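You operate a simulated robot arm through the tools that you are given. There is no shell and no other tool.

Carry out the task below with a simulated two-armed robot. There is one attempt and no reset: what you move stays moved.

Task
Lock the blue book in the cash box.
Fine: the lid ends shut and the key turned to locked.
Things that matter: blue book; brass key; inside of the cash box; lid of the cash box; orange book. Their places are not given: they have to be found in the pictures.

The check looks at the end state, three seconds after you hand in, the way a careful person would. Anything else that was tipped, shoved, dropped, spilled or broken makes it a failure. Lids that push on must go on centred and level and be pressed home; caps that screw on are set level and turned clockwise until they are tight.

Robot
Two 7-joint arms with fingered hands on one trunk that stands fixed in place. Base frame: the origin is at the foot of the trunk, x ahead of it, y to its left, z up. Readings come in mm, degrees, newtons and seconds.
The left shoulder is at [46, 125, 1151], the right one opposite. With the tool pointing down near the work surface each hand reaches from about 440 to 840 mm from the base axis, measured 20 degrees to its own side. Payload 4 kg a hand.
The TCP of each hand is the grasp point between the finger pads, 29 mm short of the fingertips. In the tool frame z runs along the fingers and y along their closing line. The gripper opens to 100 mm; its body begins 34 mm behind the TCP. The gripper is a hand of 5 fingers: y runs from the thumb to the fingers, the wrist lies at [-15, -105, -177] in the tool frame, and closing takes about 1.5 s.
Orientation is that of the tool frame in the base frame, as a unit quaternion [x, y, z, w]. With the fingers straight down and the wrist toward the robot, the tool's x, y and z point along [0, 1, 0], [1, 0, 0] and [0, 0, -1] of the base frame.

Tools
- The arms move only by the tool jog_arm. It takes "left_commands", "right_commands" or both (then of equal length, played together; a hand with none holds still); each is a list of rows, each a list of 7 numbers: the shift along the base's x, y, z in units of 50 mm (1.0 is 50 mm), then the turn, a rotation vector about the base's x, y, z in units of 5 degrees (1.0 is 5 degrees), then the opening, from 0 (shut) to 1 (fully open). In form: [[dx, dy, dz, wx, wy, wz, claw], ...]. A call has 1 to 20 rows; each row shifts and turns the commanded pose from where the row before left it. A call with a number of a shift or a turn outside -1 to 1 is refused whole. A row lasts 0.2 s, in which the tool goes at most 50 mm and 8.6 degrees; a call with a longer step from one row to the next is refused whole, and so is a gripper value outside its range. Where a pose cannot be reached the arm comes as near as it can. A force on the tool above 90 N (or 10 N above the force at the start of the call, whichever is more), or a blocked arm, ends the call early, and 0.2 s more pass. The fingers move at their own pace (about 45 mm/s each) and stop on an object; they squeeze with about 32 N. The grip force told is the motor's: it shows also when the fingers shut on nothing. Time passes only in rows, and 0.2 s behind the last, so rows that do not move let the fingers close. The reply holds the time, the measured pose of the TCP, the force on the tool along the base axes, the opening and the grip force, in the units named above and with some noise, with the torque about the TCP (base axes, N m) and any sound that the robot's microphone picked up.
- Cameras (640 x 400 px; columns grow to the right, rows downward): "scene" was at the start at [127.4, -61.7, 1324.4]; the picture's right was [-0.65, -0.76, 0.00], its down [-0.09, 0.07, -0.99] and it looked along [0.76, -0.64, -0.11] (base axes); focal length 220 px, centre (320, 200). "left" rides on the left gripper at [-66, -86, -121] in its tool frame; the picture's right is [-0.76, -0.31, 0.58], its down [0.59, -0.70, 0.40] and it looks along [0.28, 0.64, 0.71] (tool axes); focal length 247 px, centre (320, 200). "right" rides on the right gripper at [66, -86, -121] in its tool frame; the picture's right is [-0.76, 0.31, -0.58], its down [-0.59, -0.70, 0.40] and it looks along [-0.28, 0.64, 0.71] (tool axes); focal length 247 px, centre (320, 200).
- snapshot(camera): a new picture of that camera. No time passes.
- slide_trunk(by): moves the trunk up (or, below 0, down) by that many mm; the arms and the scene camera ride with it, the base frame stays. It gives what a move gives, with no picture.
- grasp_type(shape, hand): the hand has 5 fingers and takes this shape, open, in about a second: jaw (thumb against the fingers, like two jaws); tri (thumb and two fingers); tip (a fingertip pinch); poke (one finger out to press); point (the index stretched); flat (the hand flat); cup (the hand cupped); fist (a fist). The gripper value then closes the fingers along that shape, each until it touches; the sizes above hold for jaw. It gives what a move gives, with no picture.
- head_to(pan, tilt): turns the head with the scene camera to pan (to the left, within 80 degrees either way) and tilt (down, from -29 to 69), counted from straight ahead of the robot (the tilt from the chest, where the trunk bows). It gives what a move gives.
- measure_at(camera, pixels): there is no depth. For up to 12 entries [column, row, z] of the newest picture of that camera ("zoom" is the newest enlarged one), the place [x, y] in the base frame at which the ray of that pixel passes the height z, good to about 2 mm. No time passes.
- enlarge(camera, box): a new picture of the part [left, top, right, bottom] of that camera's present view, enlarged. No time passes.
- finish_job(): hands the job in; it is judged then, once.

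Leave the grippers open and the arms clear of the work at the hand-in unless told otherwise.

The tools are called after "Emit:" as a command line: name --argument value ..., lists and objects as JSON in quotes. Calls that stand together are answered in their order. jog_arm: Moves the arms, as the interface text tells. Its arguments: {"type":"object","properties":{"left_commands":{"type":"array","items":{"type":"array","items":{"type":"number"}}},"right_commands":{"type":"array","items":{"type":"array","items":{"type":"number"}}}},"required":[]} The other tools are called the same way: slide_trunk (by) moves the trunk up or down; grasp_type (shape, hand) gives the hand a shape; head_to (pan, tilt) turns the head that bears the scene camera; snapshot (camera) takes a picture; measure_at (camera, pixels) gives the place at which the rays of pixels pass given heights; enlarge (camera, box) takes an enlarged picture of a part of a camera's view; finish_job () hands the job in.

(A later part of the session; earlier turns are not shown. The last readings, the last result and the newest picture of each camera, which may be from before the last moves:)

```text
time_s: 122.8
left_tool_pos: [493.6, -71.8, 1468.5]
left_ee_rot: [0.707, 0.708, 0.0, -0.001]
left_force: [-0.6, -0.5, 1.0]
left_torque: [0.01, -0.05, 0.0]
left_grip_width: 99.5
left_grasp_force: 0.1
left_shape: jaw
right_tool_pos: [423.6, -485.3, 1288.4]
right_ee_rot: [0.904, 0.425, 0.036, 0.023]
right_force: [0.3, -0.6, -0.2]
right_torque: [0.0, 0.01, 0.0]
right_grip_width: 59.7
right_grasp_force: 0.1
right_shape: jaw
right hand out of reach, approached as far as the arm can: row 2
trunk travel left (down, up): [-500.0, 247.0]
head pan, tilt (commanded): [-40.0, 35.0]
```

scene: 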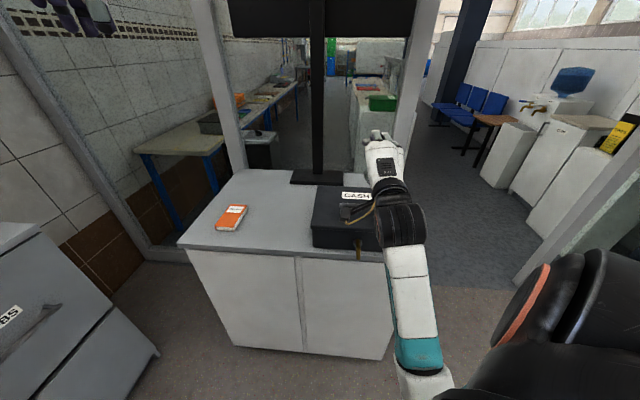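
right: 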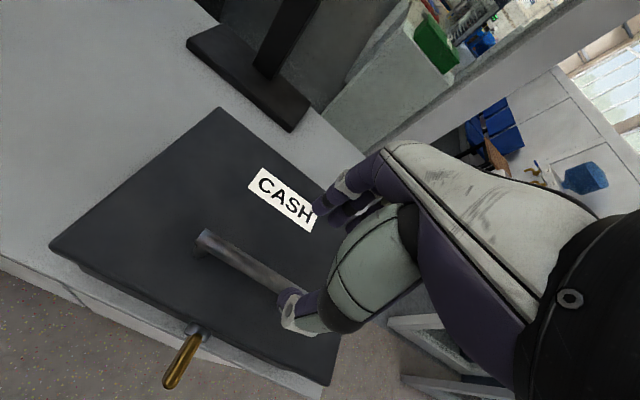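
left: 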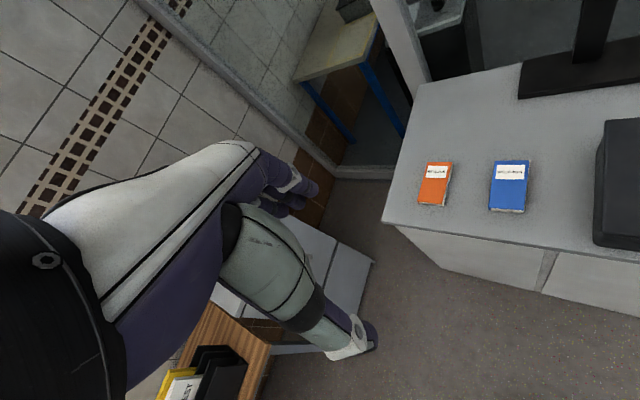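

Fingers are nearly down again. I yaw +90° to swing the elbow out to the right.

Emit:
jog_arm --right_commands '[[0, 0, 0, 0, 0, 1, 0.6], [0, 0, 0, 0, 0, 1, 0.6], [0, 0, 0, 0, 0, 1, 0.6], [0, 0, 0, 0, 0, 1, 0.6], [0, 0, 0, 0, 0, 1, 0.6], [0, 0, 0, 0, 0, 1, 0.6], [0, 0, 0, 0, 0, 1, 0.6], [0, 0, 0, 0, 0, 1, 0.6], [0, 0, 0, 0, 0, 1, 0.6], [0, 0, 0, 0, 0, 1, 0.6], [0, 0, 0, 0, 0, 1, 0.6], [0, 0, 0, 0, 0, 1, 0.6], [0, 0, 0, 0, 0, 1, 0.6], [0, 0, 0, 0, 0, 1, 0.6], [0, 0, 0, 0, 0, 1, 0.6], [0, 0, 0, 0, 0, 1, 0.6], [0, 0, 0, 0, 0, 1, 0.6]]'

Emit:
snapshot --camera "scene"

```text
time_s: 126.5
left_tool_pos: [493.1, -71.5, 1469.4]
left_ee_rot: [0.706, 0.708, 0.0, 0.001]
left_force: [-1.1, 0.0, 1.6]
left_torque: [0.03, -0.02, -0.02]
left_grip_width: 99.6
left_grasp_force: 0.1
left_shape: jaw
right_tool_pos: [424.0, -486.4, 1290.0]
right_ee_rot: [0.379, 0.924, 0.043, -0.008]
right_force: [0.0, 0.5, 0.2]
right_torque: [-0.01, 0.02, 0.01]
right_grip_width: 60.1
right_grasp_force: 0.0
right_shape: jaw
trunk travel left (down, up): [-500.0, 247.0]
head pan, tilt (commanded): [-40.0, 35.0]
```

```text
taken
```

scene: 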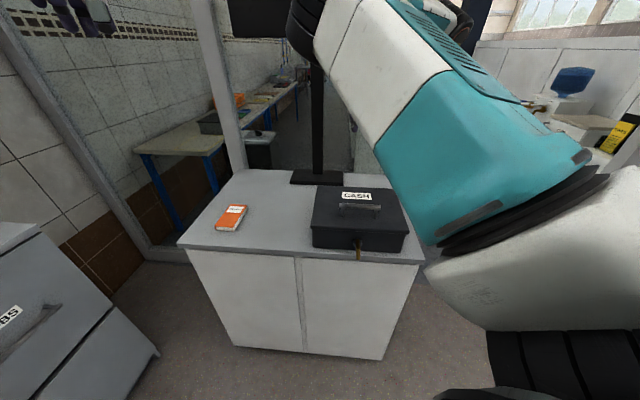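

The elbow is now high. Rather than repeating the horizontal grip, I can turn the key from above: fingers down and closed, the index side sweeping the vertical bow over to the left and pressing it flat. I raise the trunk 100 mm for room and yaw back to −45°, closing the hand.

Emit:
slide_trunk --by 100

Emit:
jog_arm --right_commands '[[0, 0, 0, 0, 0, -1, 0.3], [0, 0, 0, 0, 0, -1, 0], [0, 0, 0, 0, 0, -1, 0], [0, 0, 0, 0, 0, -1, 0], [0, 0, 0, 0, 0, -1, 0], [0, 0, 0, 0, 0, -1, 0], [0, 0, 0, 0, 0, -1, 0], [0, 0, 0, 0, 0, -1, 0], [0, 0, 0, 0, 0, -1, 0], [0, 0, 0, 0, 0, -1, 0], [0, 0, 0, 0, 0, -1, 0], [0, 0, 0, 0, 0, -1, 0], [0, 0, 0, 0, 0, -1, 0], [0, 0, 0, 0, 0, -1, 0], [0, 0, 0, 0, 0, -1, 0], [0, 0, 0, 0, 0, -1, 0], [0, 0, 0, 0, 0, -1, 0], [0, 0, 0, 0, 0, -1, 0]]'

Emit:
snapshot --camera "scene"

```text
time_s: 127.8
left_tool_pos: [492.6, -72.6, 1569.9]
left_ee_rot: [0.706, 0.708, -0.001, 0.0]
left_force: [1.1, 0.6, -1.1]
left_torque: [-0.01, 0.01, 0.01]
left_grip_width: 99.6
left_grasp_force: 0.1
left_shape: jaw
right_tool_pos: [424.4, -486.9, 1388.6]
right_ee_rot: [0.38, 0.924, 0.043, -0.007]
right_force: [0.3, 0.2, -0.7]
right_torque: [0.01, -0.01, 0.01]
right_grip_width: 59.9
right_grasp_force: 0.1
right_shape: jaw
trunk travel left (down, up): [-600.0, 147.0]
head pan, tilt (commanded): [-40.0, 35.0]
```

```text
time_s: 131.6
left_tool_pos: [492.5, -69.8, 1569.5]
left_ee_rot: [0.706, 0.708, -0.001, 0.001]
left_force: [0.1, -0.4, 0.4]
left_torque: [0.03, -0.03, 0.01]
left_grip_width: 99.9
left_grasp_force: 0.0
left_shape: jaw
right_tool_pos: [424.9, -484.4, 1389.4]
right_ee_rot: [0.922, 0.384, 0.035, 0.026]
right_force: [-0.4, 0.1, -0.5]
right_torque: [0.0, -0.01, -0.01]
right_grip_width: 0.2
right_grasp_force: 32.0
right_shape: jaw
trunk travel left (down, up): [-600.0, 147.0]
head pan, tilt (commanded): [-40.0, 35.0]
```

```text
taken
```

scene: 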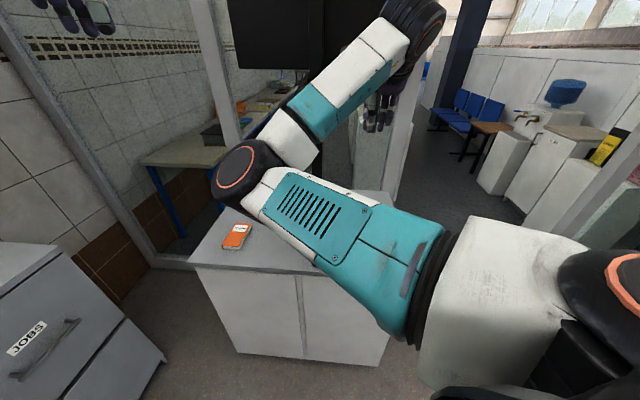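

The elbow swung to the left, which I don't want. Extending the arm out over the (now empty) book spot with +45° yaw gave an elbow-right posture before, so I repeat that move up high.

Emit:
jog_arm --right_commands '[[0.263, 0.178, -0.05, 0, 0, 1, 0.3], [0.263, 0.178, -0.05, 0, 0, 1, 0.3], [0.263, 0.178, -0.05, 0, 0, 1, 0.3], [0.263, 0.178, -0.05, 0, 0, 1, 0.3], [0.263, 0.178, -0.05, 0, 0, 1, 0.3], [0.263, 0.178, -0.05, 0, 0, 1, 0.3], [0.263, 0.178, -0.05, 0, 0, 1, 0.3], [0.263, 0.178, -0.05, 0, 0, 1, 0.3], [0.263, 0.178, -0.05, 0, 0, 1, 0.3], [0.263, 0.178, -0.05, 0, 0, 1, 0.3], [0.263, 0.178, -0.05, 0, 0, 1, 0.3], [0.263, 0.178, -0.05, 0, 0, 1, 0.3], [0.263, 0.178, -0.05, 0, 0, 1, 0.3], [0.263, 0.178, -0.05, 0, 0, 1, 0.3], [0.263, 0.178, -0.05, 0, 0, 1, 0.3], [0.263, 0.178, -0.05, 0, 0, 1, 0.3], [0.263, 0.178, -0.05, 0, 0, 1, 0.3], [0.263, 0.178, -0.05, 0, 0, 1, 0.3]]'

Emit:
snapshot --camera "scene"

```text
time_s: 135.4
left_tool_pos: [493.3, -71.6, 1568.8]
left_ee_rot: [0.706, 0.708, -0.001, 0.0]
left_force: [-0.3, -0.3, -0.5]
left_torque: [0.01, 0.03, 0.01]
left_grip_width: 99.9
left_grasp_force: 0.0
left_shape: jaw
right_tool_pos: [662.5, -326.6, 1344.2]
right_ee_rot: [0.379, 0.924, 0.043, -0.008]
right_force: [0.4, 0.0, -0.3]
right_torque: [-0.01, 0.04, 0.02]
right_grip_width: 29.7
right_grasp_force: 0.1
right_shape: jaw
trunk travel left (down, up): [-600.0, 147.0]
head pan, tilt (commanded): [-40.0, 35.0]
```

```text
taken
```

scene: 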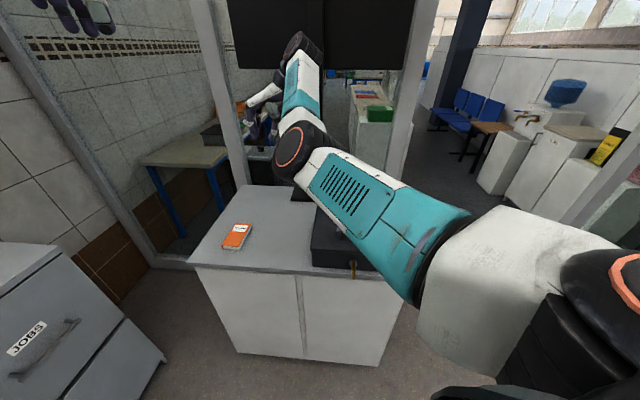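

Elbow still left of the line. I move back over the box in the same +45° yaw, as after placing the book, and look at where the elbow goes.

Emit:
jog_arm --right_commands '[[-0.3, -0.3, -0.2, 0, 0, 0, 0.3], [-0.5, -0.48, -0.2, 0, 0, 0, 0.3], [-0.5, -0.48, -0.2, 0, 0, 0, 0.3], [-0.5, -0.48, -0.2, 0, 0, 0, 0.3], [-0.5, -0.48, -0.2, 0, 0, 0, 0.3], [-0.5, -0.48, -0.2, 0, 0, 0, 0.3], [-0.5, -0.48, -0.2, 0, 0, 0, 0.3], [-0.5, -0.48, 0, 0, 0, 0, 0.3]]'

Emit:
snapshot --camera "scene"

```text
time_s: 137.2
left_tool_pos: [491.8, -72.1, 1570.0]
left_ee_rot: [0.707, 0.708, -0.001, 0.0]
left_force: [0.1, -0.5, -0.6]
left_torque: [-0.01, -0.05, 0.0]
left_grip_width: 99.8
left_grasp_force: 0.1
left_shape: jaw
right_tool_pos: [470.3, -508.5, 1275.1]
right_ee_rot: [0.379, 0.924, 0.043, -0.007]
right_force: [-0.1, 0.3, -0.5]
right_torque: [-0.01, -0.01, -0.03]
right_grip_width: 29.9
right_grasp_force: 0.1
right_shape: jaw
trunk travel left (down, up): [-600.0, 147.0]
head pan, tilt (commanded): [-40.0, 35.0]
```

```text
taken
```

scene: 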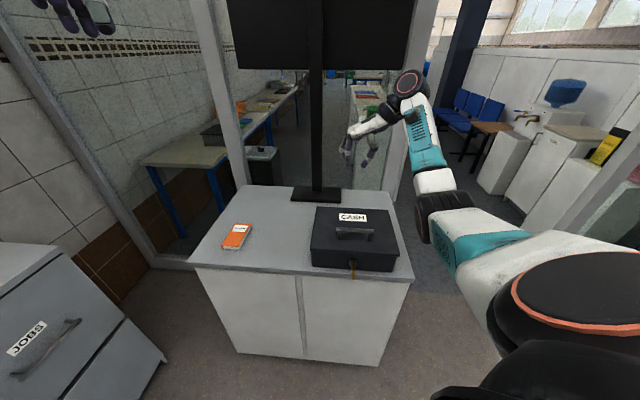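

The elbow is now out on the right. I level the small tilt, yaw back to −45°, and check the posture.

Emit:
jog_arm --right_commands '[[0, 0, 0, -0.97, 0.23, 0, 0.3], [0, 0, 0, 0, 0, -1, 0.3], [0, 0, 0, 0, 0, -1, 0.3], [0, 0, 0, 0, 0, -1, 0.3], [0, 0, 0, 0, 0, -1, 0.3], [0, 0, 0, 0, 0, -1, 0.3], [0, 0, 0, 0, 0, -1, 0.3], [0, 0, 0, 0, 0, -1, 0.3], [0, 0, 0, 0, 0, -1, 0.3], [0, 0, 0, 0, 0, -1, 0.3], [0, 0, 0, 0, 0, -1, 0.3], [0, 0, 0, 0, 0, -1, 0.3], [0, 0, 0, 0, 0, -1, 0.3], [0, 0, 0, 0, 0, -1, 0.3], [0, 0, 0, 0, 0, -1, 0.3], [0, 0, 0, 0, 0, -1, 0.3], [0, 0, 0, 0, 0, -1, 0.3], [0, 0, 0, 0, 0, -1, 0.3], [0, 0, 0, 0, 0, -1, 0.3]]'

Emit:
snapshot --camera "scene"

```text
time_s: 141.2
left_tool_pos: [493.7, -70.9, 1568.3]
left_ee_rot: [0.706, 0.708, 0.0, 0.0]
left_force: [0.6, 0.8, 0.1]
left_torque: [-0.02, -0.01, 0.0]
left_grip_width: 99.7
left_grasp_force: 0.1
left_shape: jaw
right_tool_pos: [471.8, -508.3, 1272.9]
right_ee_rot: [0.923, 0.385, 0.0, -0.001]
right_force: [-1.3, -0.2, -0.2]
right_torque: [0.03, 0.01, 0.03]
right_grip_width: 29.8
right_grasp_force: 0.0
right_shape: jaw
trunk travel left (down, up): [-600.0, 147.0]
head pan, tilt (commanded): [-40.0, 35.0]
```

```text
taken
```

scene: 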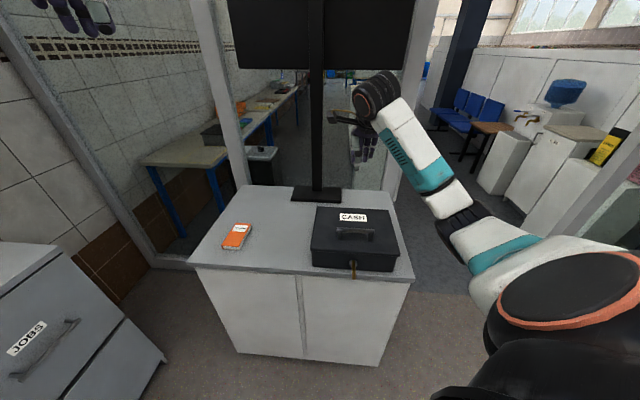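

Elbow on the right and orientation exact. I follow the first successful route (now 100 mm higher with the trunk): pitch to 45° at n≈600, s≈+6.

Emit:
jog_arm --right_commands '[[-0.096, 0.196, 0.129, -0.707, -0.707, 0, 0.5], [-0.096, 0.196, 0.129, -0.707, -0.707, 0, 0.5], [-0.096, 0.196, 0.129, -0.707, -0.707, 0, 0.5], [-0.096, 0.196, 0.129, -0.707, -0.707, 0, 0.5], [-0.096, 0.196, 0.129, -0.707, -0.707, 0, 0.5], [-0.096, 0.196, 0.129, -0.707, -0.707, 0, 0.5], [-0.096, 0.196, 0.129, -0.707, -0.707, 0, 0.5], [-0.096, 0.196, 0.129, -0.707, -0.707, 0, 0.5], [-0.096, 0.196, 0.129, -0.707, -0.707, 0, 0.5]]'

Emit:
snapshot --camera "scene"

```text
time_s: 143.2
left_tool_pos: [493.4, -70.9, 1569.6]
left_ee_rot: [0.706, 0.708, -0.001, 0.0]
left_force: [1.5, -0.2, -0.4]
left_torque: [-0.01, 0.01, -0.01]
left_grip_width: 99.6
left_grasp_force: 0.1
left_shape: jaw
right_tool_pos: [427.5, -418.4, 1333.5]
right_ee_rot: [0.852, 0.357, 0.146, 0.354]
right_force: [0.6, -0.4, 0.7]
right_torque: [-0.01, 0.01, 0.01]
right_grip_width: 49.8
right_grasp_force: 0.0
right_shape: jaw
trunk travel left (down, up): [-600.0, 147.0]
head pan, tilt (commanded): [-40.0, 35.0]
```

```text
taken
```

scene: 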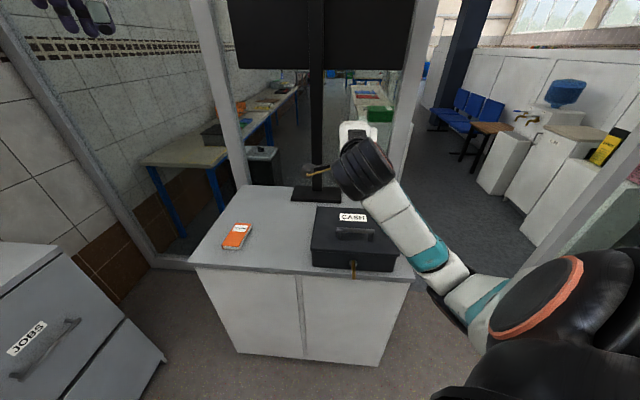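

Posture is good. I continue to 90° pitch, moving to in front of the box at z≈1150, a little right of the key.

Emit:
jog_arm --right_commands '[[-0.1, -0.03, -0.407, -0.707, -0.707, 0, 0.5], [-0.1, -0.03, -0.407, -0.707, -0.707, 0, 0.5], [-0.2, -0.05, -0.407, -0.707, -0.707, 0, 0.5], [-0.227, -0.05, -0.407, -0.707, -0.707, 0, 0.5], [-0.227, -0.05, -0.407, -0.707, -0.707, 0, 0.5], [-0.3, -0.05, -0.407, -0.707, -0.707, 0, 0.5]]'

Emit:
snapshot --camera "scene"

```text
time_s: 144.6
left_tool_pos: [492.9, -70.7, 1569.7]
left_ee_rot: [0.706, 0.708, -0.001, 0.001]
left_force: [-0.3, 0.4, -0.1]
left_torque: [-0.04, -0.02, -0.03]
left_grip_width: 99.7
left_grasp_force: 0.0
left_shape: jaw
right_tool_pos: [371.0, -430.7, 1210.5]
right_ee_rot: [0.733, 0.307, 0.23, 0.562]
right_force: [0.3, -0.3, -0.3]
right_torque: [-0.04, -0.06, 0.0]
right_grip_width: 50.2
right_grasp_force: 0.0
right_shape: jaw
trunk travel left (down, up): [-600.0, 147.0]
head pan, tilt (commanded): [-40.0, 35.0]
```

```text
taken
```

scene: 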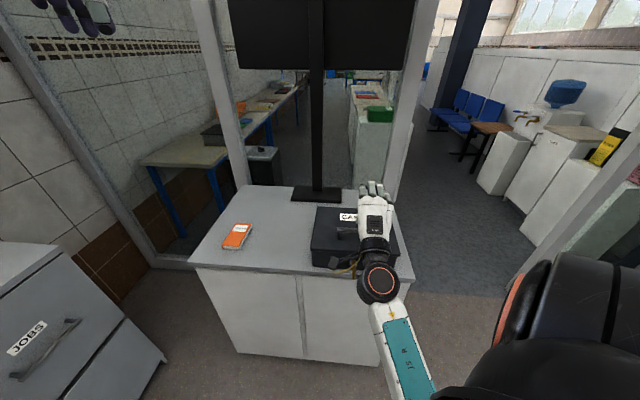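

Pitch 75°. I continue the last 15°, backing to n≈530 and z≈1150.

Emit:
jog_arm --right_commands '[[-0.27, 0.08, -0.4, -0.707, -0.707, 0, 0.5], [-0.27, 0.08, -0.4, -0.707, -0.707, 0, 0.5], [-0.27, 0.08, -0.4, -0.707, -0.707, 0, 0.5]]'

Emit:
snapshot --camera "scene"

```text
time_s: 145.4
left_tool_pos: [492.6, -72.3, 1568.6]
left_ee_rot: [0.707, 0.707, 0.0, 0.0]
left_force: [0.5, 0.6, 0.3]
left_torque: [0.02, 0.02, -0.02]
left_grip_width: 99.8
left_grasp_force: 0.1
left_shape: jaw
right_tool_pos: [330.6, -420.4, 1150.1]
right_ee_rot: [0.653, 0.273, 0.27, 0.653]
right_force: [-1.0, 0.2, -0.1]
right_torque: [-0.01, 0.0, 0.0]
right_grip_width: 49.7
right_grasp_force: 0.0
right_shape: jaw
trunk travel left (down, up): [-600.0, 147.0]
head pan, tilt (commanded): [-40.0, 35.0]
```

```text
taken
```

scene: 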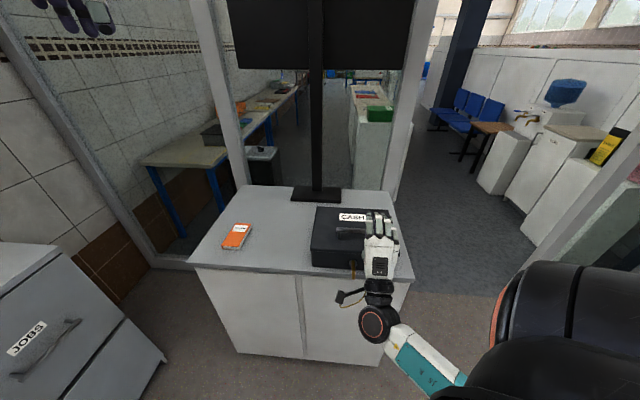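

Fingers now point straight ahead with the forearm from the lower right, as in the first turn. I go to z≈1046 at n≈495, centred on the key's s.

Emit:
jog_arm --right_commands '[[-0.066, 0.273, -0.693, 0, 0, 0, 0.5], [-0.066, 0.273, -0.693, 0, 0, 0, 0.5], [-0.066, 0.273, -0.693, 0, 0, 0, 0.5]]'

Emit:
slide_trunk --by -100

Emit:
snapshot --camera "scene"

Emit:
snapshot --camera "right"

```text
time_s: 146.2
left_tool_pos: [493.8, -71.6, 1568.7]
left_ee_rot: [0.706, 0.708, -0.002, 0.0]
left_force: [-0.1, -0.1, 0.5]
left_torque: [0.01, 0.04, -0.01]
left_grip_width: 99.9
left_grasp_force: 0.2
left_shape: jaw
right_tool_pos: [320.8, -379.4, 1047.9]
right_ee_rot: [0.654, 0.272, 0.268, 0.653]
right_force: [0.3, 0.6, -0.6]
right_torque: [-0.02, -0.04, 0.02]
right_grip_width: 49.9
right_grasp_force: 0.0
right_shape: jaw
trunk travel left (down, up): [-600.0, 147.0]
head pan, tilt (commanded): [-40.0, 35.0]
```

```text
time_s: 147.5
left_tool_pos: [491.8, -70.9, 1470.4]
left_ee_rot: [0.707, 0.707, 0.0, 0.0]
left_force: [-0.2, 0.2, 0.5]
left_torque: [0.03, 0.0, -0.01]
left_grip_width: 100.1
left_grasp_force: 0.1
left_shape: jaw
right_tool_pos: [321.4, -379.7, 947.4]
right_ee_rot: [0.653, 0.275, 0.269, 0.652]
right_force: [-0.4, -0.5, -0.2]
right_torque: [-0.03, -0.01, 0.01]
right_grip_width: 49.9
right_grasp_force: 0.1
right_shape: jaw
trunk travel left (down, up): [-500.0, 247.0]
head pan, tilt (commanded): [-40.0, 35.0]
```

```text
taken
```

scene: 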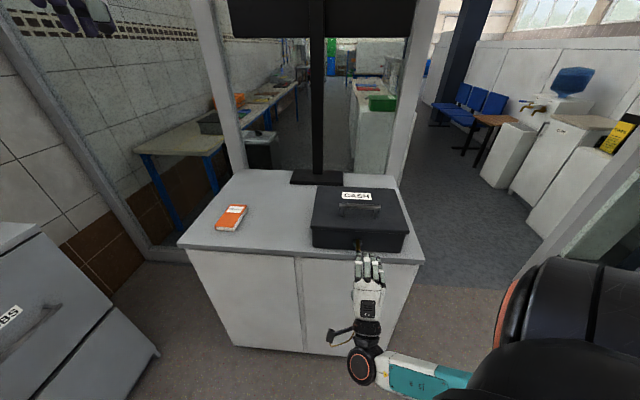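

```text
taken
```

right: 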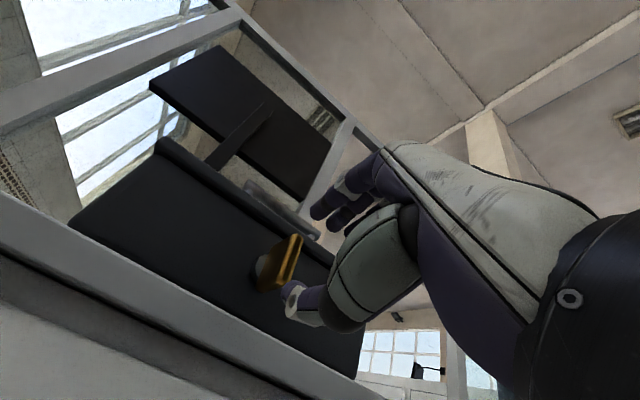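

The hand is exactly in the former key pose and the key shows vertical. I roll 72° clockwise in place so that thumb and fingers lie on the two faces of the vertical bow.

Emit:
jog_arm --right_commands '[[0, 0, 0, 0.68, -0.68, 0, 0.5], [0, 0, 0, 0.68, -0.68, 0, 0.5], [0, 0, 0, 0.68, -0.68, 0, 0.5], [0, 0, 0, 0.68, -0.68, 0, 0.5], [0, 0, 0, 0.68, -0.68, 0, 0.5], [0, 0, 0, 0.68, -0.68, 0, 0.5], [0, 0, 0, 0.68, -0.68, 0, 0.5], [0, 0, 0, 0.68, -0.68, 0, 0.5], [0, 0, 0, 0.68, -0.68, 0, 0.5], [0, 0, 0, 0.68, -0.68, 0, 0.5], [0, 0, 0, 0.68, -0.68, 0, 0.5], [0, 0, 0, 0.68, -0.68, 0, 0.5], [0, 0, 0, 0.68, -0.68, 0, 0.5], [0, 0, 0, 0.68, -0.68, 0, 0.5], [0, 0, 0, 0.68, -0.68, 0, 0.5]]'

Emit:
enlarge --camera "scene" --box '[335, 230, 399, 270]'

```text
time_s: 150.7
left_tool_pos: [493.4, -72.4, 1469.8]
left_ee_rot: [0.707, 0.707, 0.0, 0.001]
left_force: [0.3, 0.7, -0.6]
left_torque: [-0.01, 0.03, 0.02]
left_grip_width: 99.9
left_grasp_force: 0.1
left_shape: jaw
right_tool_pos: [319.8, -379.8, 947.5]
right_ee_rot: [0.689, -0.162, 0.602, 0.37]
right_force: [-0.7, -0.5, 0.3]
right_torque: [0.03, -0.03, 0.02]
right_grip_width: 50.0
right_grasp_force: 0.0
right_shape: jaw
trunk travel left (down, up): [-500.0, 247.0]
head pan, tilt (commanded): [-40.0, 35.0]
```

```text
10.00 times, centred on (367, 250) of scene
```

zoom: 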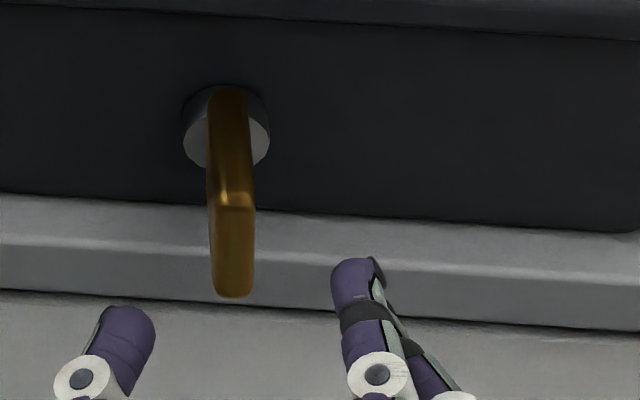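

Thumb left, fingers right of the bow. I advance 58 mm along n.

Emit:
jog_arm --right_commands '[[0.275, -0.275, -0.01, 0, 0, 0, 0.5], [0.275, -0.275, -0.01, 0, 0, 0, 0.5], [0.275, -0.275, 0, 0, 0, 0, 0.5]]'

Emit:
enlarge --camera "scene" --box '[335, 230, 399, 270]'

```text
time_s: 151.5
left_tool_pos: [493.7, -70.8, 1469.2]
left_ee_rot: [0.706, 0.708, 0.0, 0.001]
left_force: [-0.7, 0.8, 0.2]
left_torque: [0.0, 0.02, -0.05]
left_grip_width: 99.9
left_grasp_force: 0.0
left_shape: jaw
right_tool_pos: [362.3, -421.0, 945.8]
right_ee_rot: [0.688, -0.163, 0.602, 0.369]
right_force: [-0.3, -0.4, -0.8]
right_torque: [0.01, 0.04, -0.01]
right_grip_width: 50.1
right_grasp_force: 0.1
right_shape: jaw
trunk travel left (down, up): [-500.0, 247.0]
head pan, tilt (commanded): [-40.0, 35.0]
```

```text
10.00 times, centred on (367, 250) of scene
```

zoom: 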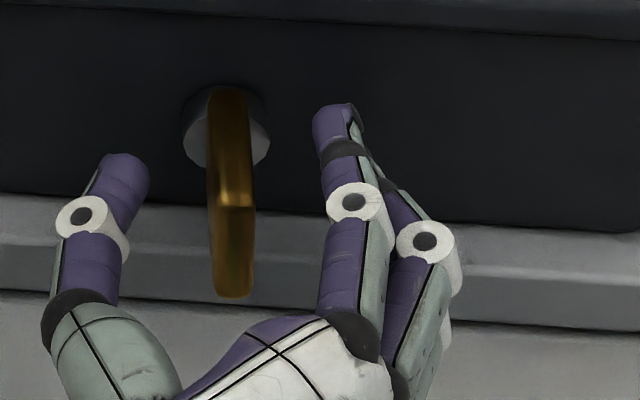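

The bow is nicely between thumb and fingers. I close.

Emit:
jog_arm --right_commands '[[0, 0, 0, 0, 0, 0, 0.2], [0, 0, 0, 0, 0, 0, 0], [0, 0, 0, 0, 0, 0, 0], [0, 0, 0, 0, 0, 0, 0], [0, 0, 0, 0, 0, 0, 0], [0, 0, 0, 0, 0, 0, 0]]'

Emit:
enlarge --camera "scene" --box '[335, 230, 399, 270]'

```text
time_s: 152.9
left_tool_pos: [493.6, -71.1, 1468.4]
left_ee_rot: [0.706, 0.708, -0.001, 0.001]
left_force: [0.0, -0.5, 0.4]
left_torque: [0.02, 0.0, -0.01]
left_grip_width: 100.0
left_grasp_force: 0.0
left_shape: jaw
right_tool_pos: [362.6, -419.7, 946.6]
right_ee_rot: [0.689, -0.162, 0.602, 0.369]
right_force: [4.3, 1.7, -1.5]
right_torque: [0.11, 0.02, 0.09]
right_grip_width: 6.6
right_grasp_force: 32.1
right_shape: jaw
trunk travel left (down, up): [-500.0, 247.0]
head pan, tilt (commanded): [-40.0, 35.0]
```

```text
10.00 times, centred on (367, 250) of scene
```

zoom: 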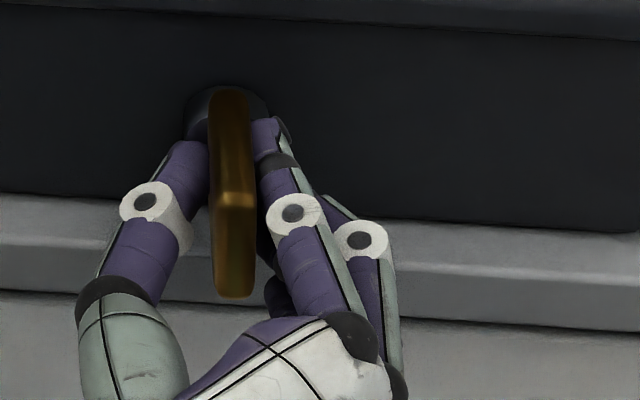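

Pinched at 6.6 mm. I turn counter-clockwise 35° about the key axis and check.

Emit:
jog_arm --right_commands '[[0, 0, 0, -0.5, 0.5, 0, 0], [0, 0, 0, -0.5, 0.5, 0, 0], [0, 0, 0, -0.5, 0.5, 0, 0], [0, 0, 0, -0.5, 0.5, 0, 0], [0, 0, 0, -0.5, 0.5, 0, 0], [0, 0, 0, -0.5, 0.5, 0, 0], [0, 0, 0, -0.5, 0.5, 0, 0], [0, 0, 0, -0.5, 0.5, 0, 0], [0, 0, 0, -0.5, 0.5, 0, 0], [0, 0, 0, -0.5, 0.5, 0, 0]]'

Emit:
enlarge --camera "scene" --box '[335, 230, 399, 270]'

Emit:
enlarge --camera "right" --box '[210, 180, 402, 330]'

```text
time_s: 155.1
left_tool_pos: [493.8, -71.8, 1469.7]
left_ee_rot: [0.707, 0.708, -0.001, 0.001]
left_force: [-0.1, -0.1, -0.4]
left_torque: [0.0, -0.04, 0.02]
left_grip_width: 99.8
left_grasp_force: 0.0
left_shape: jaw
right_tool_pos: [361.5, -421.4, 946.4]
right_ee_rot: [0.706, 0.055, 0.461, 0.535]
right_force: [-2.8, 2.8, -5.0]
right_torque: [0.16, 0.02, 0.05]
right_grip_width: 6.6
right_grasp_force: 31.7
right_shape: jaw
trunk travel left (down, up): [-500.0, 247.0]
head pan, tilt (commanded): [-40.0, 35.0]
```

```text
10.00 times, centred on (367, 250) of scene
```

zoom: 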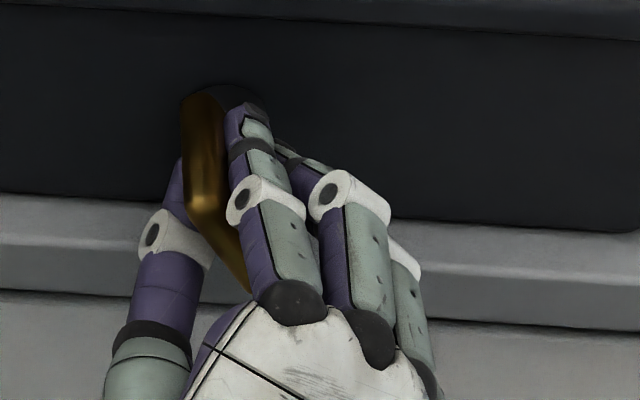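

```text
2.67 times, centred on (306, 255) of right
```

zoom: 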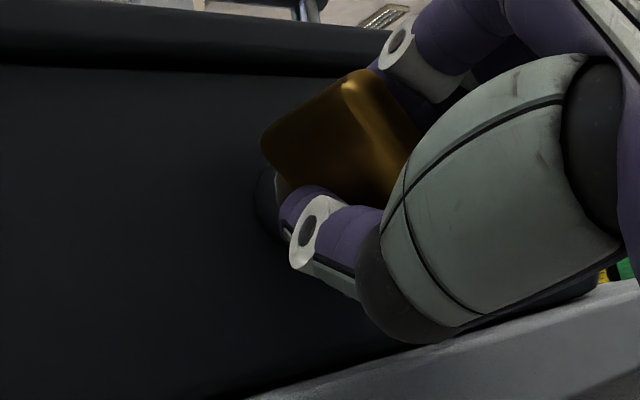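

The key follows. I continue another 42° counter-clockwise.

Emit:
jog_arm --right_commands '[[0, 0, 0, -0.5, 0.5, 0, 0], [0, 0, 0, -0.5, 0.5, 0, 0], [0, 0, 0, -0.5, 0.5, 0, 0], [0, 0, 0, -0.5, 0.5, 0, 0], [0, 0, 0, -0.5, 0.5, 0, 0], [0, 0, 0, -0.5, 0.5, 0, 0], [0, 0, 0, -0.5, 0.5, 0, 0], [0, 0, 0, -0.5, 0.5, 0, 0], [0, 0, 0, -0.5, 0.5, 0, 0], [0, 0, 0, -0.5, 0.5, 0, 0], [0, 0, 0, -0.5, 0.5, 0, 0], [0, 0, 0, -0.5, 0.5, 0, 0]]'

Emit:
enlarge --camera "scene" --box '[335, 230, 399, 270]'

Emit:
enlarge --camera "right" --box '[210, 180, 402, 330]'

```text
time_s: 157.7
left_tool_pos: [491.8, -71.5, 1469.2]
left_ee_rot: [0.707, 0.708, -0.001, 0.001]
left_force: [0.7, -0.5, 0.7]
left_torque: [-0.02, 0.01, -0.03]
left_grip_width: 99.8
left_grasp_force: 0.1
left_shape: jaw
right_tool_pos: [361.7, -421.7, 946.0]
right_ee_rot: [0.639, 0.306, 0.236, 0.665]
right_force: [-2.6, -1.3, -0.4]
right_torque: [0.09, -0.08, -0.04]
right_grip_width: 7.1
right_grasp_force: 32.1
right_shape: jaw
trunk travel left (down, up): [-500.0, 247.0]
head pan, tilt (commanded): [-40.0, 35.0]
```

```text
10.00 times, centred on (367, 250) of scene
```

zoom: 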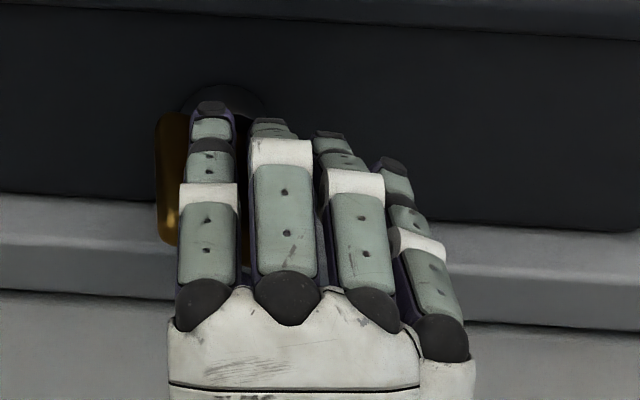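

```text
2.67 times, centred on (306, 255) of right
```

zoom: 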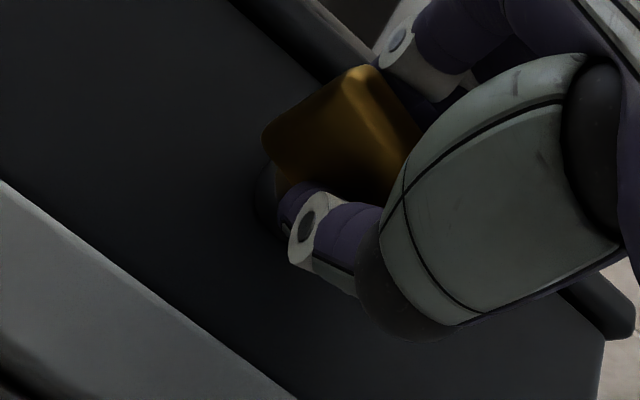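

The hand is 6° past level with the key lagging at roughly 14° short. I over-rotate about 31° more so that the key is driven to its stop.

Emit:
jog_arm --right_commands '[[0, 0, 0, -0.5, 0.5, 0, 0], [0, 0, 0, -0.5, 0.5, 0, 0], [0, 0, 0, -0.5, 0.5, 0, 0], [0, 0, 0, -0.5, 0.5, 0, 0], [0, 0, 0, -0.5, 0.5, 0, 0], [0, 0, 0, -0.5, 0.5, 0, 0], [0, 0, 0, -0.5, 0.5, 0, 0], [0, 0, 0, -0.5, 0.5, 0, 0], [0, 0, 0, -0.5, 0.5, 0, 0]]'

Emit:
enlarge --camera "scene" --box '[335, 230, 399, 270]'

Emit:
enlarge --camera "right" --box '[210, 180, 402, 330]'

```text
time_s: 159.7
left_tool_pos: [491.8, -70.6, 1470.6]
left_ee_rot: [0.706, 0.708, -0.001, 0.001]
left_force: [-0.3, 0.4, 0.0]
left_torque: [-0.04, 0.01, -0.01]
left_grip_width: 100.0
left_grasp_force: 0.1
left_shape: jaw
right_tool_pos: [361.9, -421.5, 947.0]
right_ee_rot: [0.531, 0.467, 0.043, 0.705]
right_force: [-5.6, -6.4, 10.3]
right_torque: [0.2, -0.32, -0.14]
right_grip_width: 7.6
right_grasp_force: 32.3
right_shape: jaw
trunk travel left (down, up): [-500.0, 247.0]
head pan, tilt (commanded): [-40.0, 35.0]
```

```text
10.00 times, centred on (367, 250) of scene
```

zoom: 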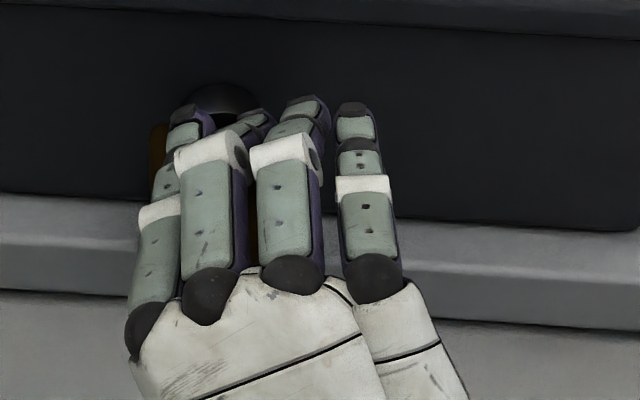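

```text
2.67 times, centred on (306, 255) of right
```

zoom: 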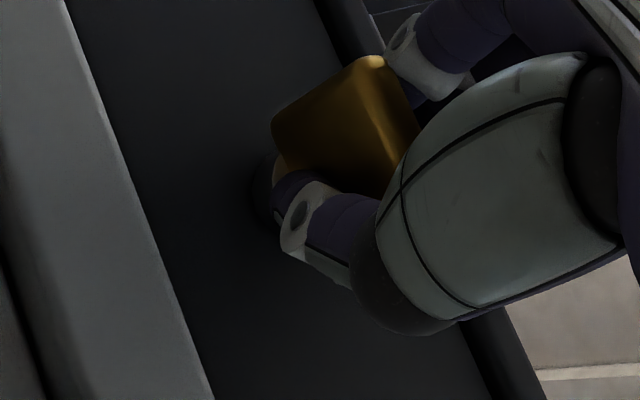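

This matches the earlier view and torque when the key was against its locked stop. I release, back off, and look.

Emit:
jog_arm --right_commands '[[0, 0, 0, 0, 0, 0, 0.5], [0, 0, 0, 0, 0, 0, 0.5], [0, 0, 0, 0, 0, 0, 0.5], [0, 0, 0, 0, 0, 0, 0.5], [-0.4, 0.4, 0, 0, 0, 0, 0.5], [-0.42, 0.42, 0, 0, 0, 0, 0.5]]'

Emit:
enlarge --camera "scene" --box '[335, 230, 399, 270]'

Emit:
enlarge --camera "right" --box '[160, 160, 402, 330]'

```text
time_s: 161.1
left_tool_pos: [492.8, -71.0, 1468.7]
left_ee_rot: [0.706, 0.708, 0.0, 0.001]
left_force: [0.3, 0.4, -0.2]
left_torque: [0.0, -0.03, 0.03]
left_grip_width: 99.9
left_grasp_force: 0.1
left_shape: jaw
right_tool_pos: [321.7, -379.2, 945.4]
right_ee_rot: [0.532, 0.467, 0.044, 0.705]
right_force: [0.0, -0.4, -0.1]
right_torque: [0.03, 0.03, 0.04]
right_grip_width: 49.8
right_grasp_force: 0.1
right_shape: jaw
trunk travel left (down, up): [-500.0, 247.0]
head pan, tilt (commanded): [-40.0, 35.0]
```

```text
10.00 times, centred on (367, 250) of scene
```

zoom: 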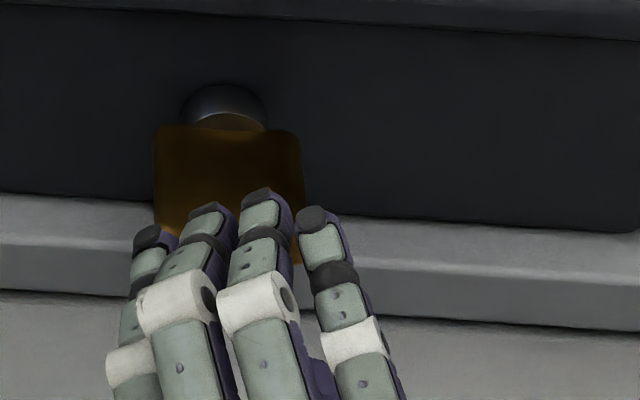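

```text
2.35 times, centred on (281, 245) of right
```

zoom: 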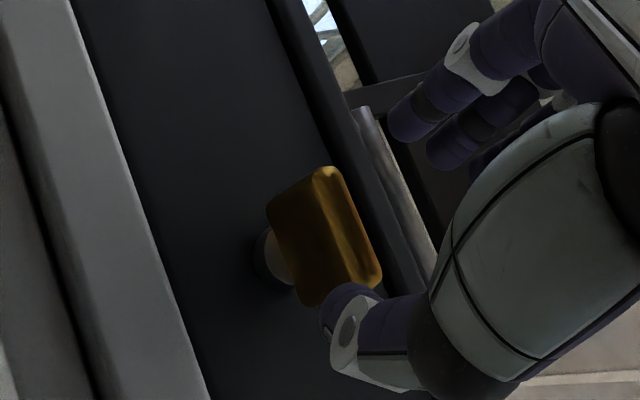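

The bow's rear edge (zoom (155,125)–(300,132)) matches the original locked orientation. I unroll the hand, raise the trunk 100 mm and look at the key without the hand in front.

Emit:
jog_arm --right_commands '[[0, 0, 0, 0.67, -0.67, 0, 0.5], [0, 0, 0, 0.67, -0.67, 0, 0.5], [0, 0, 0, 0.67, -0.67, 0, 0.5], [0, 0, 0, 0.67, -0.67, 0, 0.5], [0, 0, 0, 0.67, -0.67, 0, 0.5], [0, 0, 0, 0.67, -0.67, 0, 0.5], [0, 0, 0, 0.67, -0.67, 0, 0.5], [0, 0, 0, 0.67, -0.67, 0, 0.5]]'

Emit:
slide_trunk --by 100

Emit:
snapshot --camera "scene"

```text
time_s: 162.9
left_tool_pos: [492.7, -70.8, 1468.2]
left_ee_rot: [0.706, 0.708, -0.001, 0.001]
left_force: [0.0, -1.0, -0.9]
left_torque: [0.0, 0.01, -0.01]
left_grip_width: 99.9
left_grasp_force: 0.0
left_shape: jaw
right_tool_pos: [320.5, -378.4, 946.2]
right_ee_rot: [0.654, 0.271, 0.271, 0.652]
right_force: [0.1, -0.4, 0.7]
right_torque: [0.05, -0.01, 0.02]
right_grip_width: 49.6
right_grasp_force: 0.1
right_shape: jaw
trunk travel left (down, up): [-500.0, 247.0]
head pan, tilt (commanded): [-40.0, 35.0]
```

```text
time_s: 164.2
left_tool_pos: [492.8, -71.9, 1568.9]
left_ee_rot: [0.706, 0.708, -0.002, 0.0]
left_force: [-0.2, -1.0, 0.1]
left_torque: [0.01, 0.03, 0.0]
left_grip_width: 99.8
left_grasp_force: 0.1
left_shape: jaw
right_tool_pos: [322.0, -380.2, 1046.1]
right_ee_rot: [0.654, 0.272, 0.271, 0.652]
right_force: [0.0, -0.2, 0.1]
right_torque: [-0.01, 0.02, 0.01]
right_grip_width: 50.1
right_grasp_force: 0.0
right_shape: jaw
trunk travel left (down, up): [-600.0, 147.0]
head pan, tilt (commanded): [-40.0, 35.0]
```

```text
taken
```

scene: 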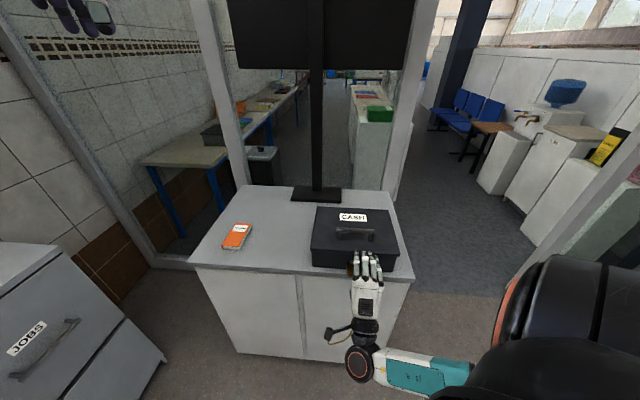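

I retrace the path upward: out in front, up, and pitching back.

Emit:
jog_arm --right_commands '[[0.066, -0.273, 0.693, 0, 0, 0, 0.5], [0.066, -0.273, 0.693, 0, 0, 0, 0.5], [0.066, -0.273, 0.693, 0, 0, 0, 0.5], [0.27, -0.08, 0.4, 0.707, 0.707, 0, 0.5], [0.27, -0.08, 0.4, 0.707, 0.707, 0, 0.5], [0.27, -0.08, 0.4, 0.707, 0.707, 0, 0.5], [0.3, 0.05, 0.407, 0.707, 0.707, 0, 0.5], [0.227, 0.05, 0.407, 0.707, 0.707, 0, 0.5], [0.227, 0.05, 0.407, 0.707, 0.707, 0, 0.5], [0.2, 0.05, 0.407, 0.707, 0.707, 0, 0.5], [0.1, 0.03, 0.407, 0.707, 0.707, 0, 0.5], [0.1, 0.03, 0.407, 0.707, 0.707, 0, 0.5]]'

Emit:
snapshot --camera "scene"

Emit:
enlarge --camera "scene" --box '[290, 190, 430, 300]'

```text
time_s: 166.8
left_tool_pos: [494.2, -71.7, 1569.7]
left_ee_rot: [0.706, 0.708, -0.001, 0.001]
left_force: [-0.6, 0.0, 0.0]
left_torque: [-0.01, -0.01, 0.01]
left_grip_width: 99.9
left_grasp_force: 0.1
left_shape: jaw
right_tool_pos: [429.6, -419.6, 1330.0]
right_ee_rot: [0.854, 0.354, 0.146, 0.351]
right_force: [0.9, 0.9, 0.4]
right_torque: [0.03, 0.0, -0.01]
right_grip_width: 49.9
right_grasp_force: 0.2
right_shape: jaw
trunk travel left (down, up): [-600.0, 147.0]
head pan, tilt (commanded): [-40.0, 35.0]
```

```text
taken
```

scene: 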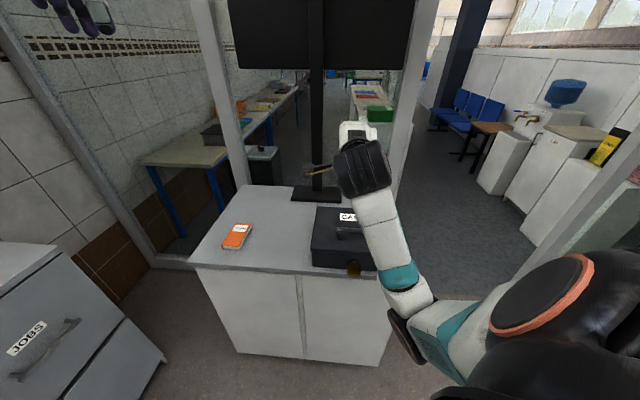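

```text
3.64 times, centred on (360, 245) of scene
```

zoom: 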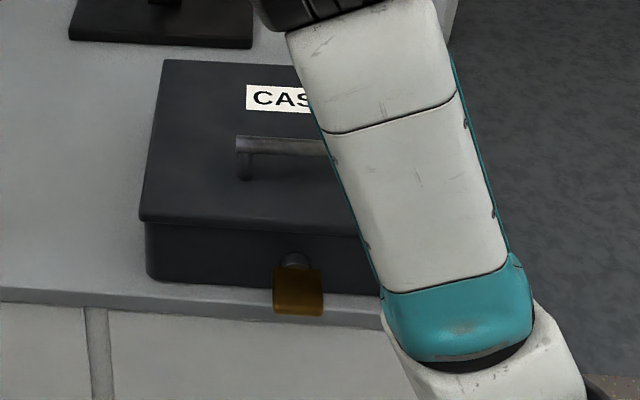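

The path is clear and the key shows flat again. I zoom on it to check its level.

Emit:
enlarge --camera "scene" --box '[330, 252, 378, 282]'

Emit:
jog_arm --right_commands '[[0.096, -0.196, -0.1, 0.707, 0.707, 0, 0.6], [0.096, -0.196, -0.1, 0.707, 0.707, 0, 0.6], [0.096, -0.196, -0.1, 0.707, 0.707, 0, 0.7], [0.096, -0.196, 0, 0.707, 0.707, 0, 0.8], [0.096, -0.196, 0, 0.707, 0.707, 0, 0.9], [0.096, -0.196, 0, 0.707, 0.707, 0, 1], [0.096, -0.196, 0, 0.707, 0.707, 0, 1], [0.096, -0.196, 0, 0.707, 0.707, 0, 1], [0.096, -0.196, 0, 0.707, 0.707, 0, 1]]'

Emit:
snapshot --camera "right"

Emit:
snapshot --camera "scene"

```text
13.33 times, centred on (354, 267) of scene
```

zoom: 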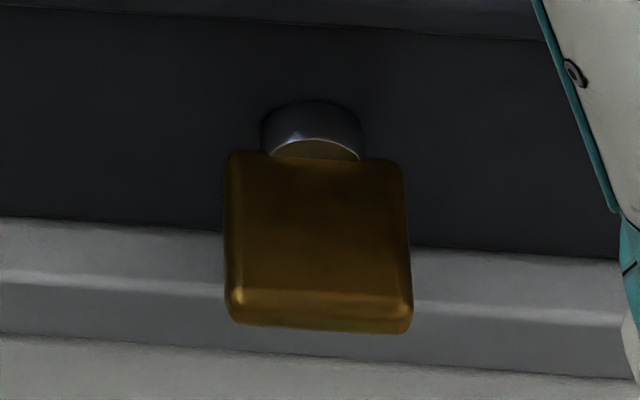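

```text
time_s: 168.8
left_tool_pos: [491.9, -71.4, 1569.1]
left_ee_rot: [0.707, 0.707, 0.0, 0.0]
left_force: [-0.5, 0.3, 0.6]
left_torque: [0.01, 0.01, 0.02]
left_grip_width: 99.5
left_grasp_force: 0.1
left_shape: jaw
right_tool_pos: [473.2, -509.6, 1315.5]
right_ee_rot: [0.924, 0.382, 0.0, -0.002]
right_force: [0.6, -0.2, -0.5]
right_torque: [0.03, 0.0, -0.03]
right_grip_width: 99.8
right_grasp_force: 0.0
right_shape: jaw
trunk travel left (down, up): [-600.0, 147.0]
head pan, tilt (commanded): [-40.0, 35.0]
```

```text
taken
```

right: 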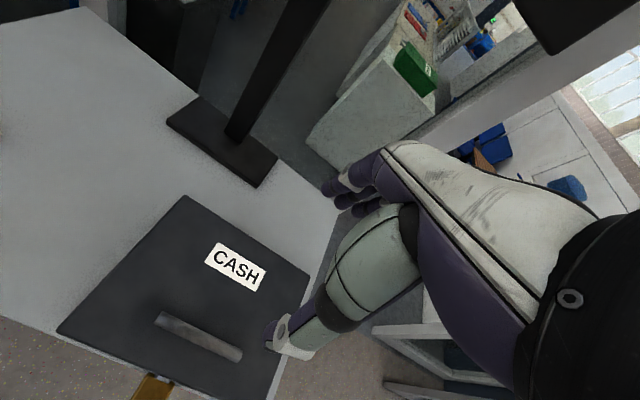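

```text
taken
```

scene: 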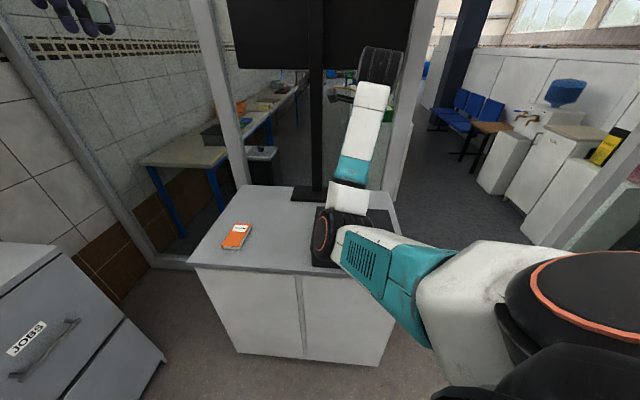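

The bow looks level. I compare its corner positions at z=950 with those measured at the start.

Emit:
measure_at --camera "zoom" --pixels '[[232, 153, 950], [398, 163, 950], [234, 293, 950], [408, 303, 950]]'

```text
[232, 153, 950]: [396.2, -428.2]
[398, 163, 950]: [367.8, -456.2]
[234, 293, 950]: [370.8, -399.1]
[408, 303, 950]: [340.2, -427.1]
```

Corner positions match the start within about 2 mm. To be sure it is really locked, I'll do a gentle pull test on the handle as at the beginning. I move back over the handle to z≈1140.

Emit:
jog_arm --right_commands '[[-0.167, 0.092, -0.5, 0, 0, 0, 0.6], [-0.167, 0.092, -0.6, 0, 0, 0, 0.6], [-0.167, 0.092, -0.6, 0, 0, 0, 0.6], [-0.167, 0.092, -0.6, 0, 0, 0, 0.6], [-0.167, 0.092, -0.6, 0, 0, 0, 0.6], [-0.167, 0.092, -0.6, 0, 0, 0, 0.6]]'

Emit:
snapshot --camera "scene"

Emit:
snapshot --camera "right"

```text
time_s: 170.2
left_tool_pos: [492.4, -70.8, 1568.7]
left_ee_rot: [0.706, 0.708, -0.001, 0.0]
left_force: [0.3, 0.2, 1.0]
left_torque: [0.01, 0.03, -0.01]
left_grip_width: 99.9
left_grasp_force: 0.0
left_shape: jaw
right_tool_pos: [424.6, -481.1, 1140.5]
right_ee_rot: [0.924, 0.382, 0.0, -0.002]
right_force: [0.0, -0.3, 0.4]
right_torque: [0.0, 0.0, -0.03]
right_grip_width: 60.3
right_grasp_force: 0.1
right_shape: jaw
trunk travel left (down, up): [-600.0, 147.0]
head pan, tilt (commanded): [-40.0, 35.0]
```

```text
taken
```

scene: 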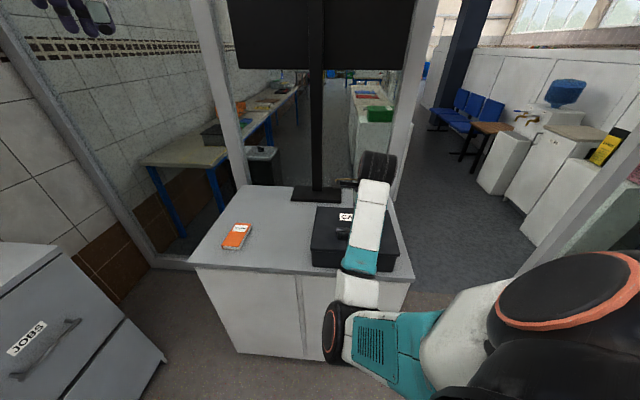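

```text
taken
```

right: 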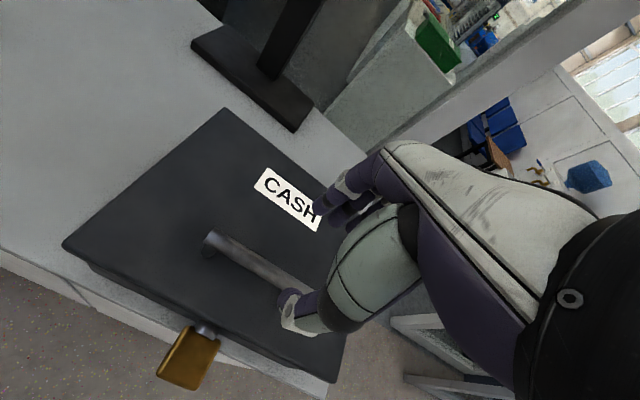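

The key view now is practically identical to the one before I ever turned it. I descend on the handle for the pull test.

Emit:
jog_arm --right_commands '[[0, 0, -0.6, 0, 0, 0, 0.6], [0, 0, -0.6, 0, 0, 0, 0.6], [0, 0, -0.5, 0, 0, 0, 0.6], [0, 0, -0.36, 0, 0, 0, 0.6]]'

Emit:
jog_arm --right_commands '[[0, 0, 0, 0, 0, 0, 0.2], [0, 0, 0, 0, 0, 0, 0], [0, 0, 0, 0, 0, 0, 0], [0, 0, 0, 0, 0, 0, 0], [0, 0, 0, 0, 0, 0, 0], [0, 0, 0, 0, 0, 0, 0]]'

```text
time_s: 171.2
left_tool_pos: [493.0, -70.6, 1569.5]
left_ee_rot: [0.707, 0.708, -0.001, 0.0]
left_force: [0.0, -0.1, 0.4]
left_torque: [-0.02, 0.03, -0.01]
left_grip_width: 99.7
left_grasp_force: 0.1
left_shape: jaw
right_tool_pos: [422.6, -480.0, 1037.3]
right_ee_rot: [0.924, 0.381, 0.001, -0.001]
right_force: [-0.6, 0.3, -0.1]
right_torque: [0.02, 0.05, -0.04]
right_grip_width: 60.0
right_grasp_force: 0.0
right_shape: jaw
trunk travel left (down, up): [-600.0, 147.0]
head pan, tilt (commanded): [-40.0, 35.0]
```

```text
time_s: 172.6
left_tool_pos: [493.9, -72.3, 1568.8]
left_ee_rot: [0.707, 0.708, -0.001, 0.0]
left_force: [-0.1, -0.5, -0.3]
left_torque: [0.0, -0.03, 0.01]
left_grip_width: 99.8
left_grasp_force: 0.2
left_shape: jaw
right_tool_pos: [421.9, -480.3, 1038.5]
right_ee_rot: [0.924, 0.382, -0.001, 0.0]
right_force: [0.9, -1.1, -2.7]
right_torque: [-0.01, 0.03, 0.25]
right_grip_width: 0.2
right_grasp_force: 31.6
right_shape: jaw
trunk travel left (down, up): [-600.0, 147.0]
head pan, tilt (commanded): [-40.0, 35.0]
```

The handle is caged again. I pull up gently by 8 mm along the arc and read the force.

Emit:
jog_arm --right_commands '[[0.02, -0.02, 0.08, 0, 0, 0, 0], [0.02, -0.02, 0.08, 0, 0, 0, 0], [0, 0, 0, 0, 0, 0, 0]]'

```text
time_s: 173.4
left_tool_pos: [494.7, -72.3, 1567.9]
left_ee_rot: [0.706, 0.708, -0.001, -0.001]
left_force: [0.6, -0.7, -0.2]
left_torque: [0.01, 0.0, 0.02]
left_grip_width: 99.7
left_grasp_force: 0.1
left_shape: jaw
right_tool_pos: [422.6, -481.7, 1040.5]
right_ee_rot: [0.924, 0.383, -0.004, -0.009]
right_force: [-10.9, 12.9, -36.5]
right_torque: [0.17, -0.18, 0.11]
right_grip_width: 0.0
right_grasp_force: 31.6
right_shape: jaw
trunk travel left (down, up): [-600.0, 147.0]
head pan, tilt (commanded): [-40.0, 35.0]
```

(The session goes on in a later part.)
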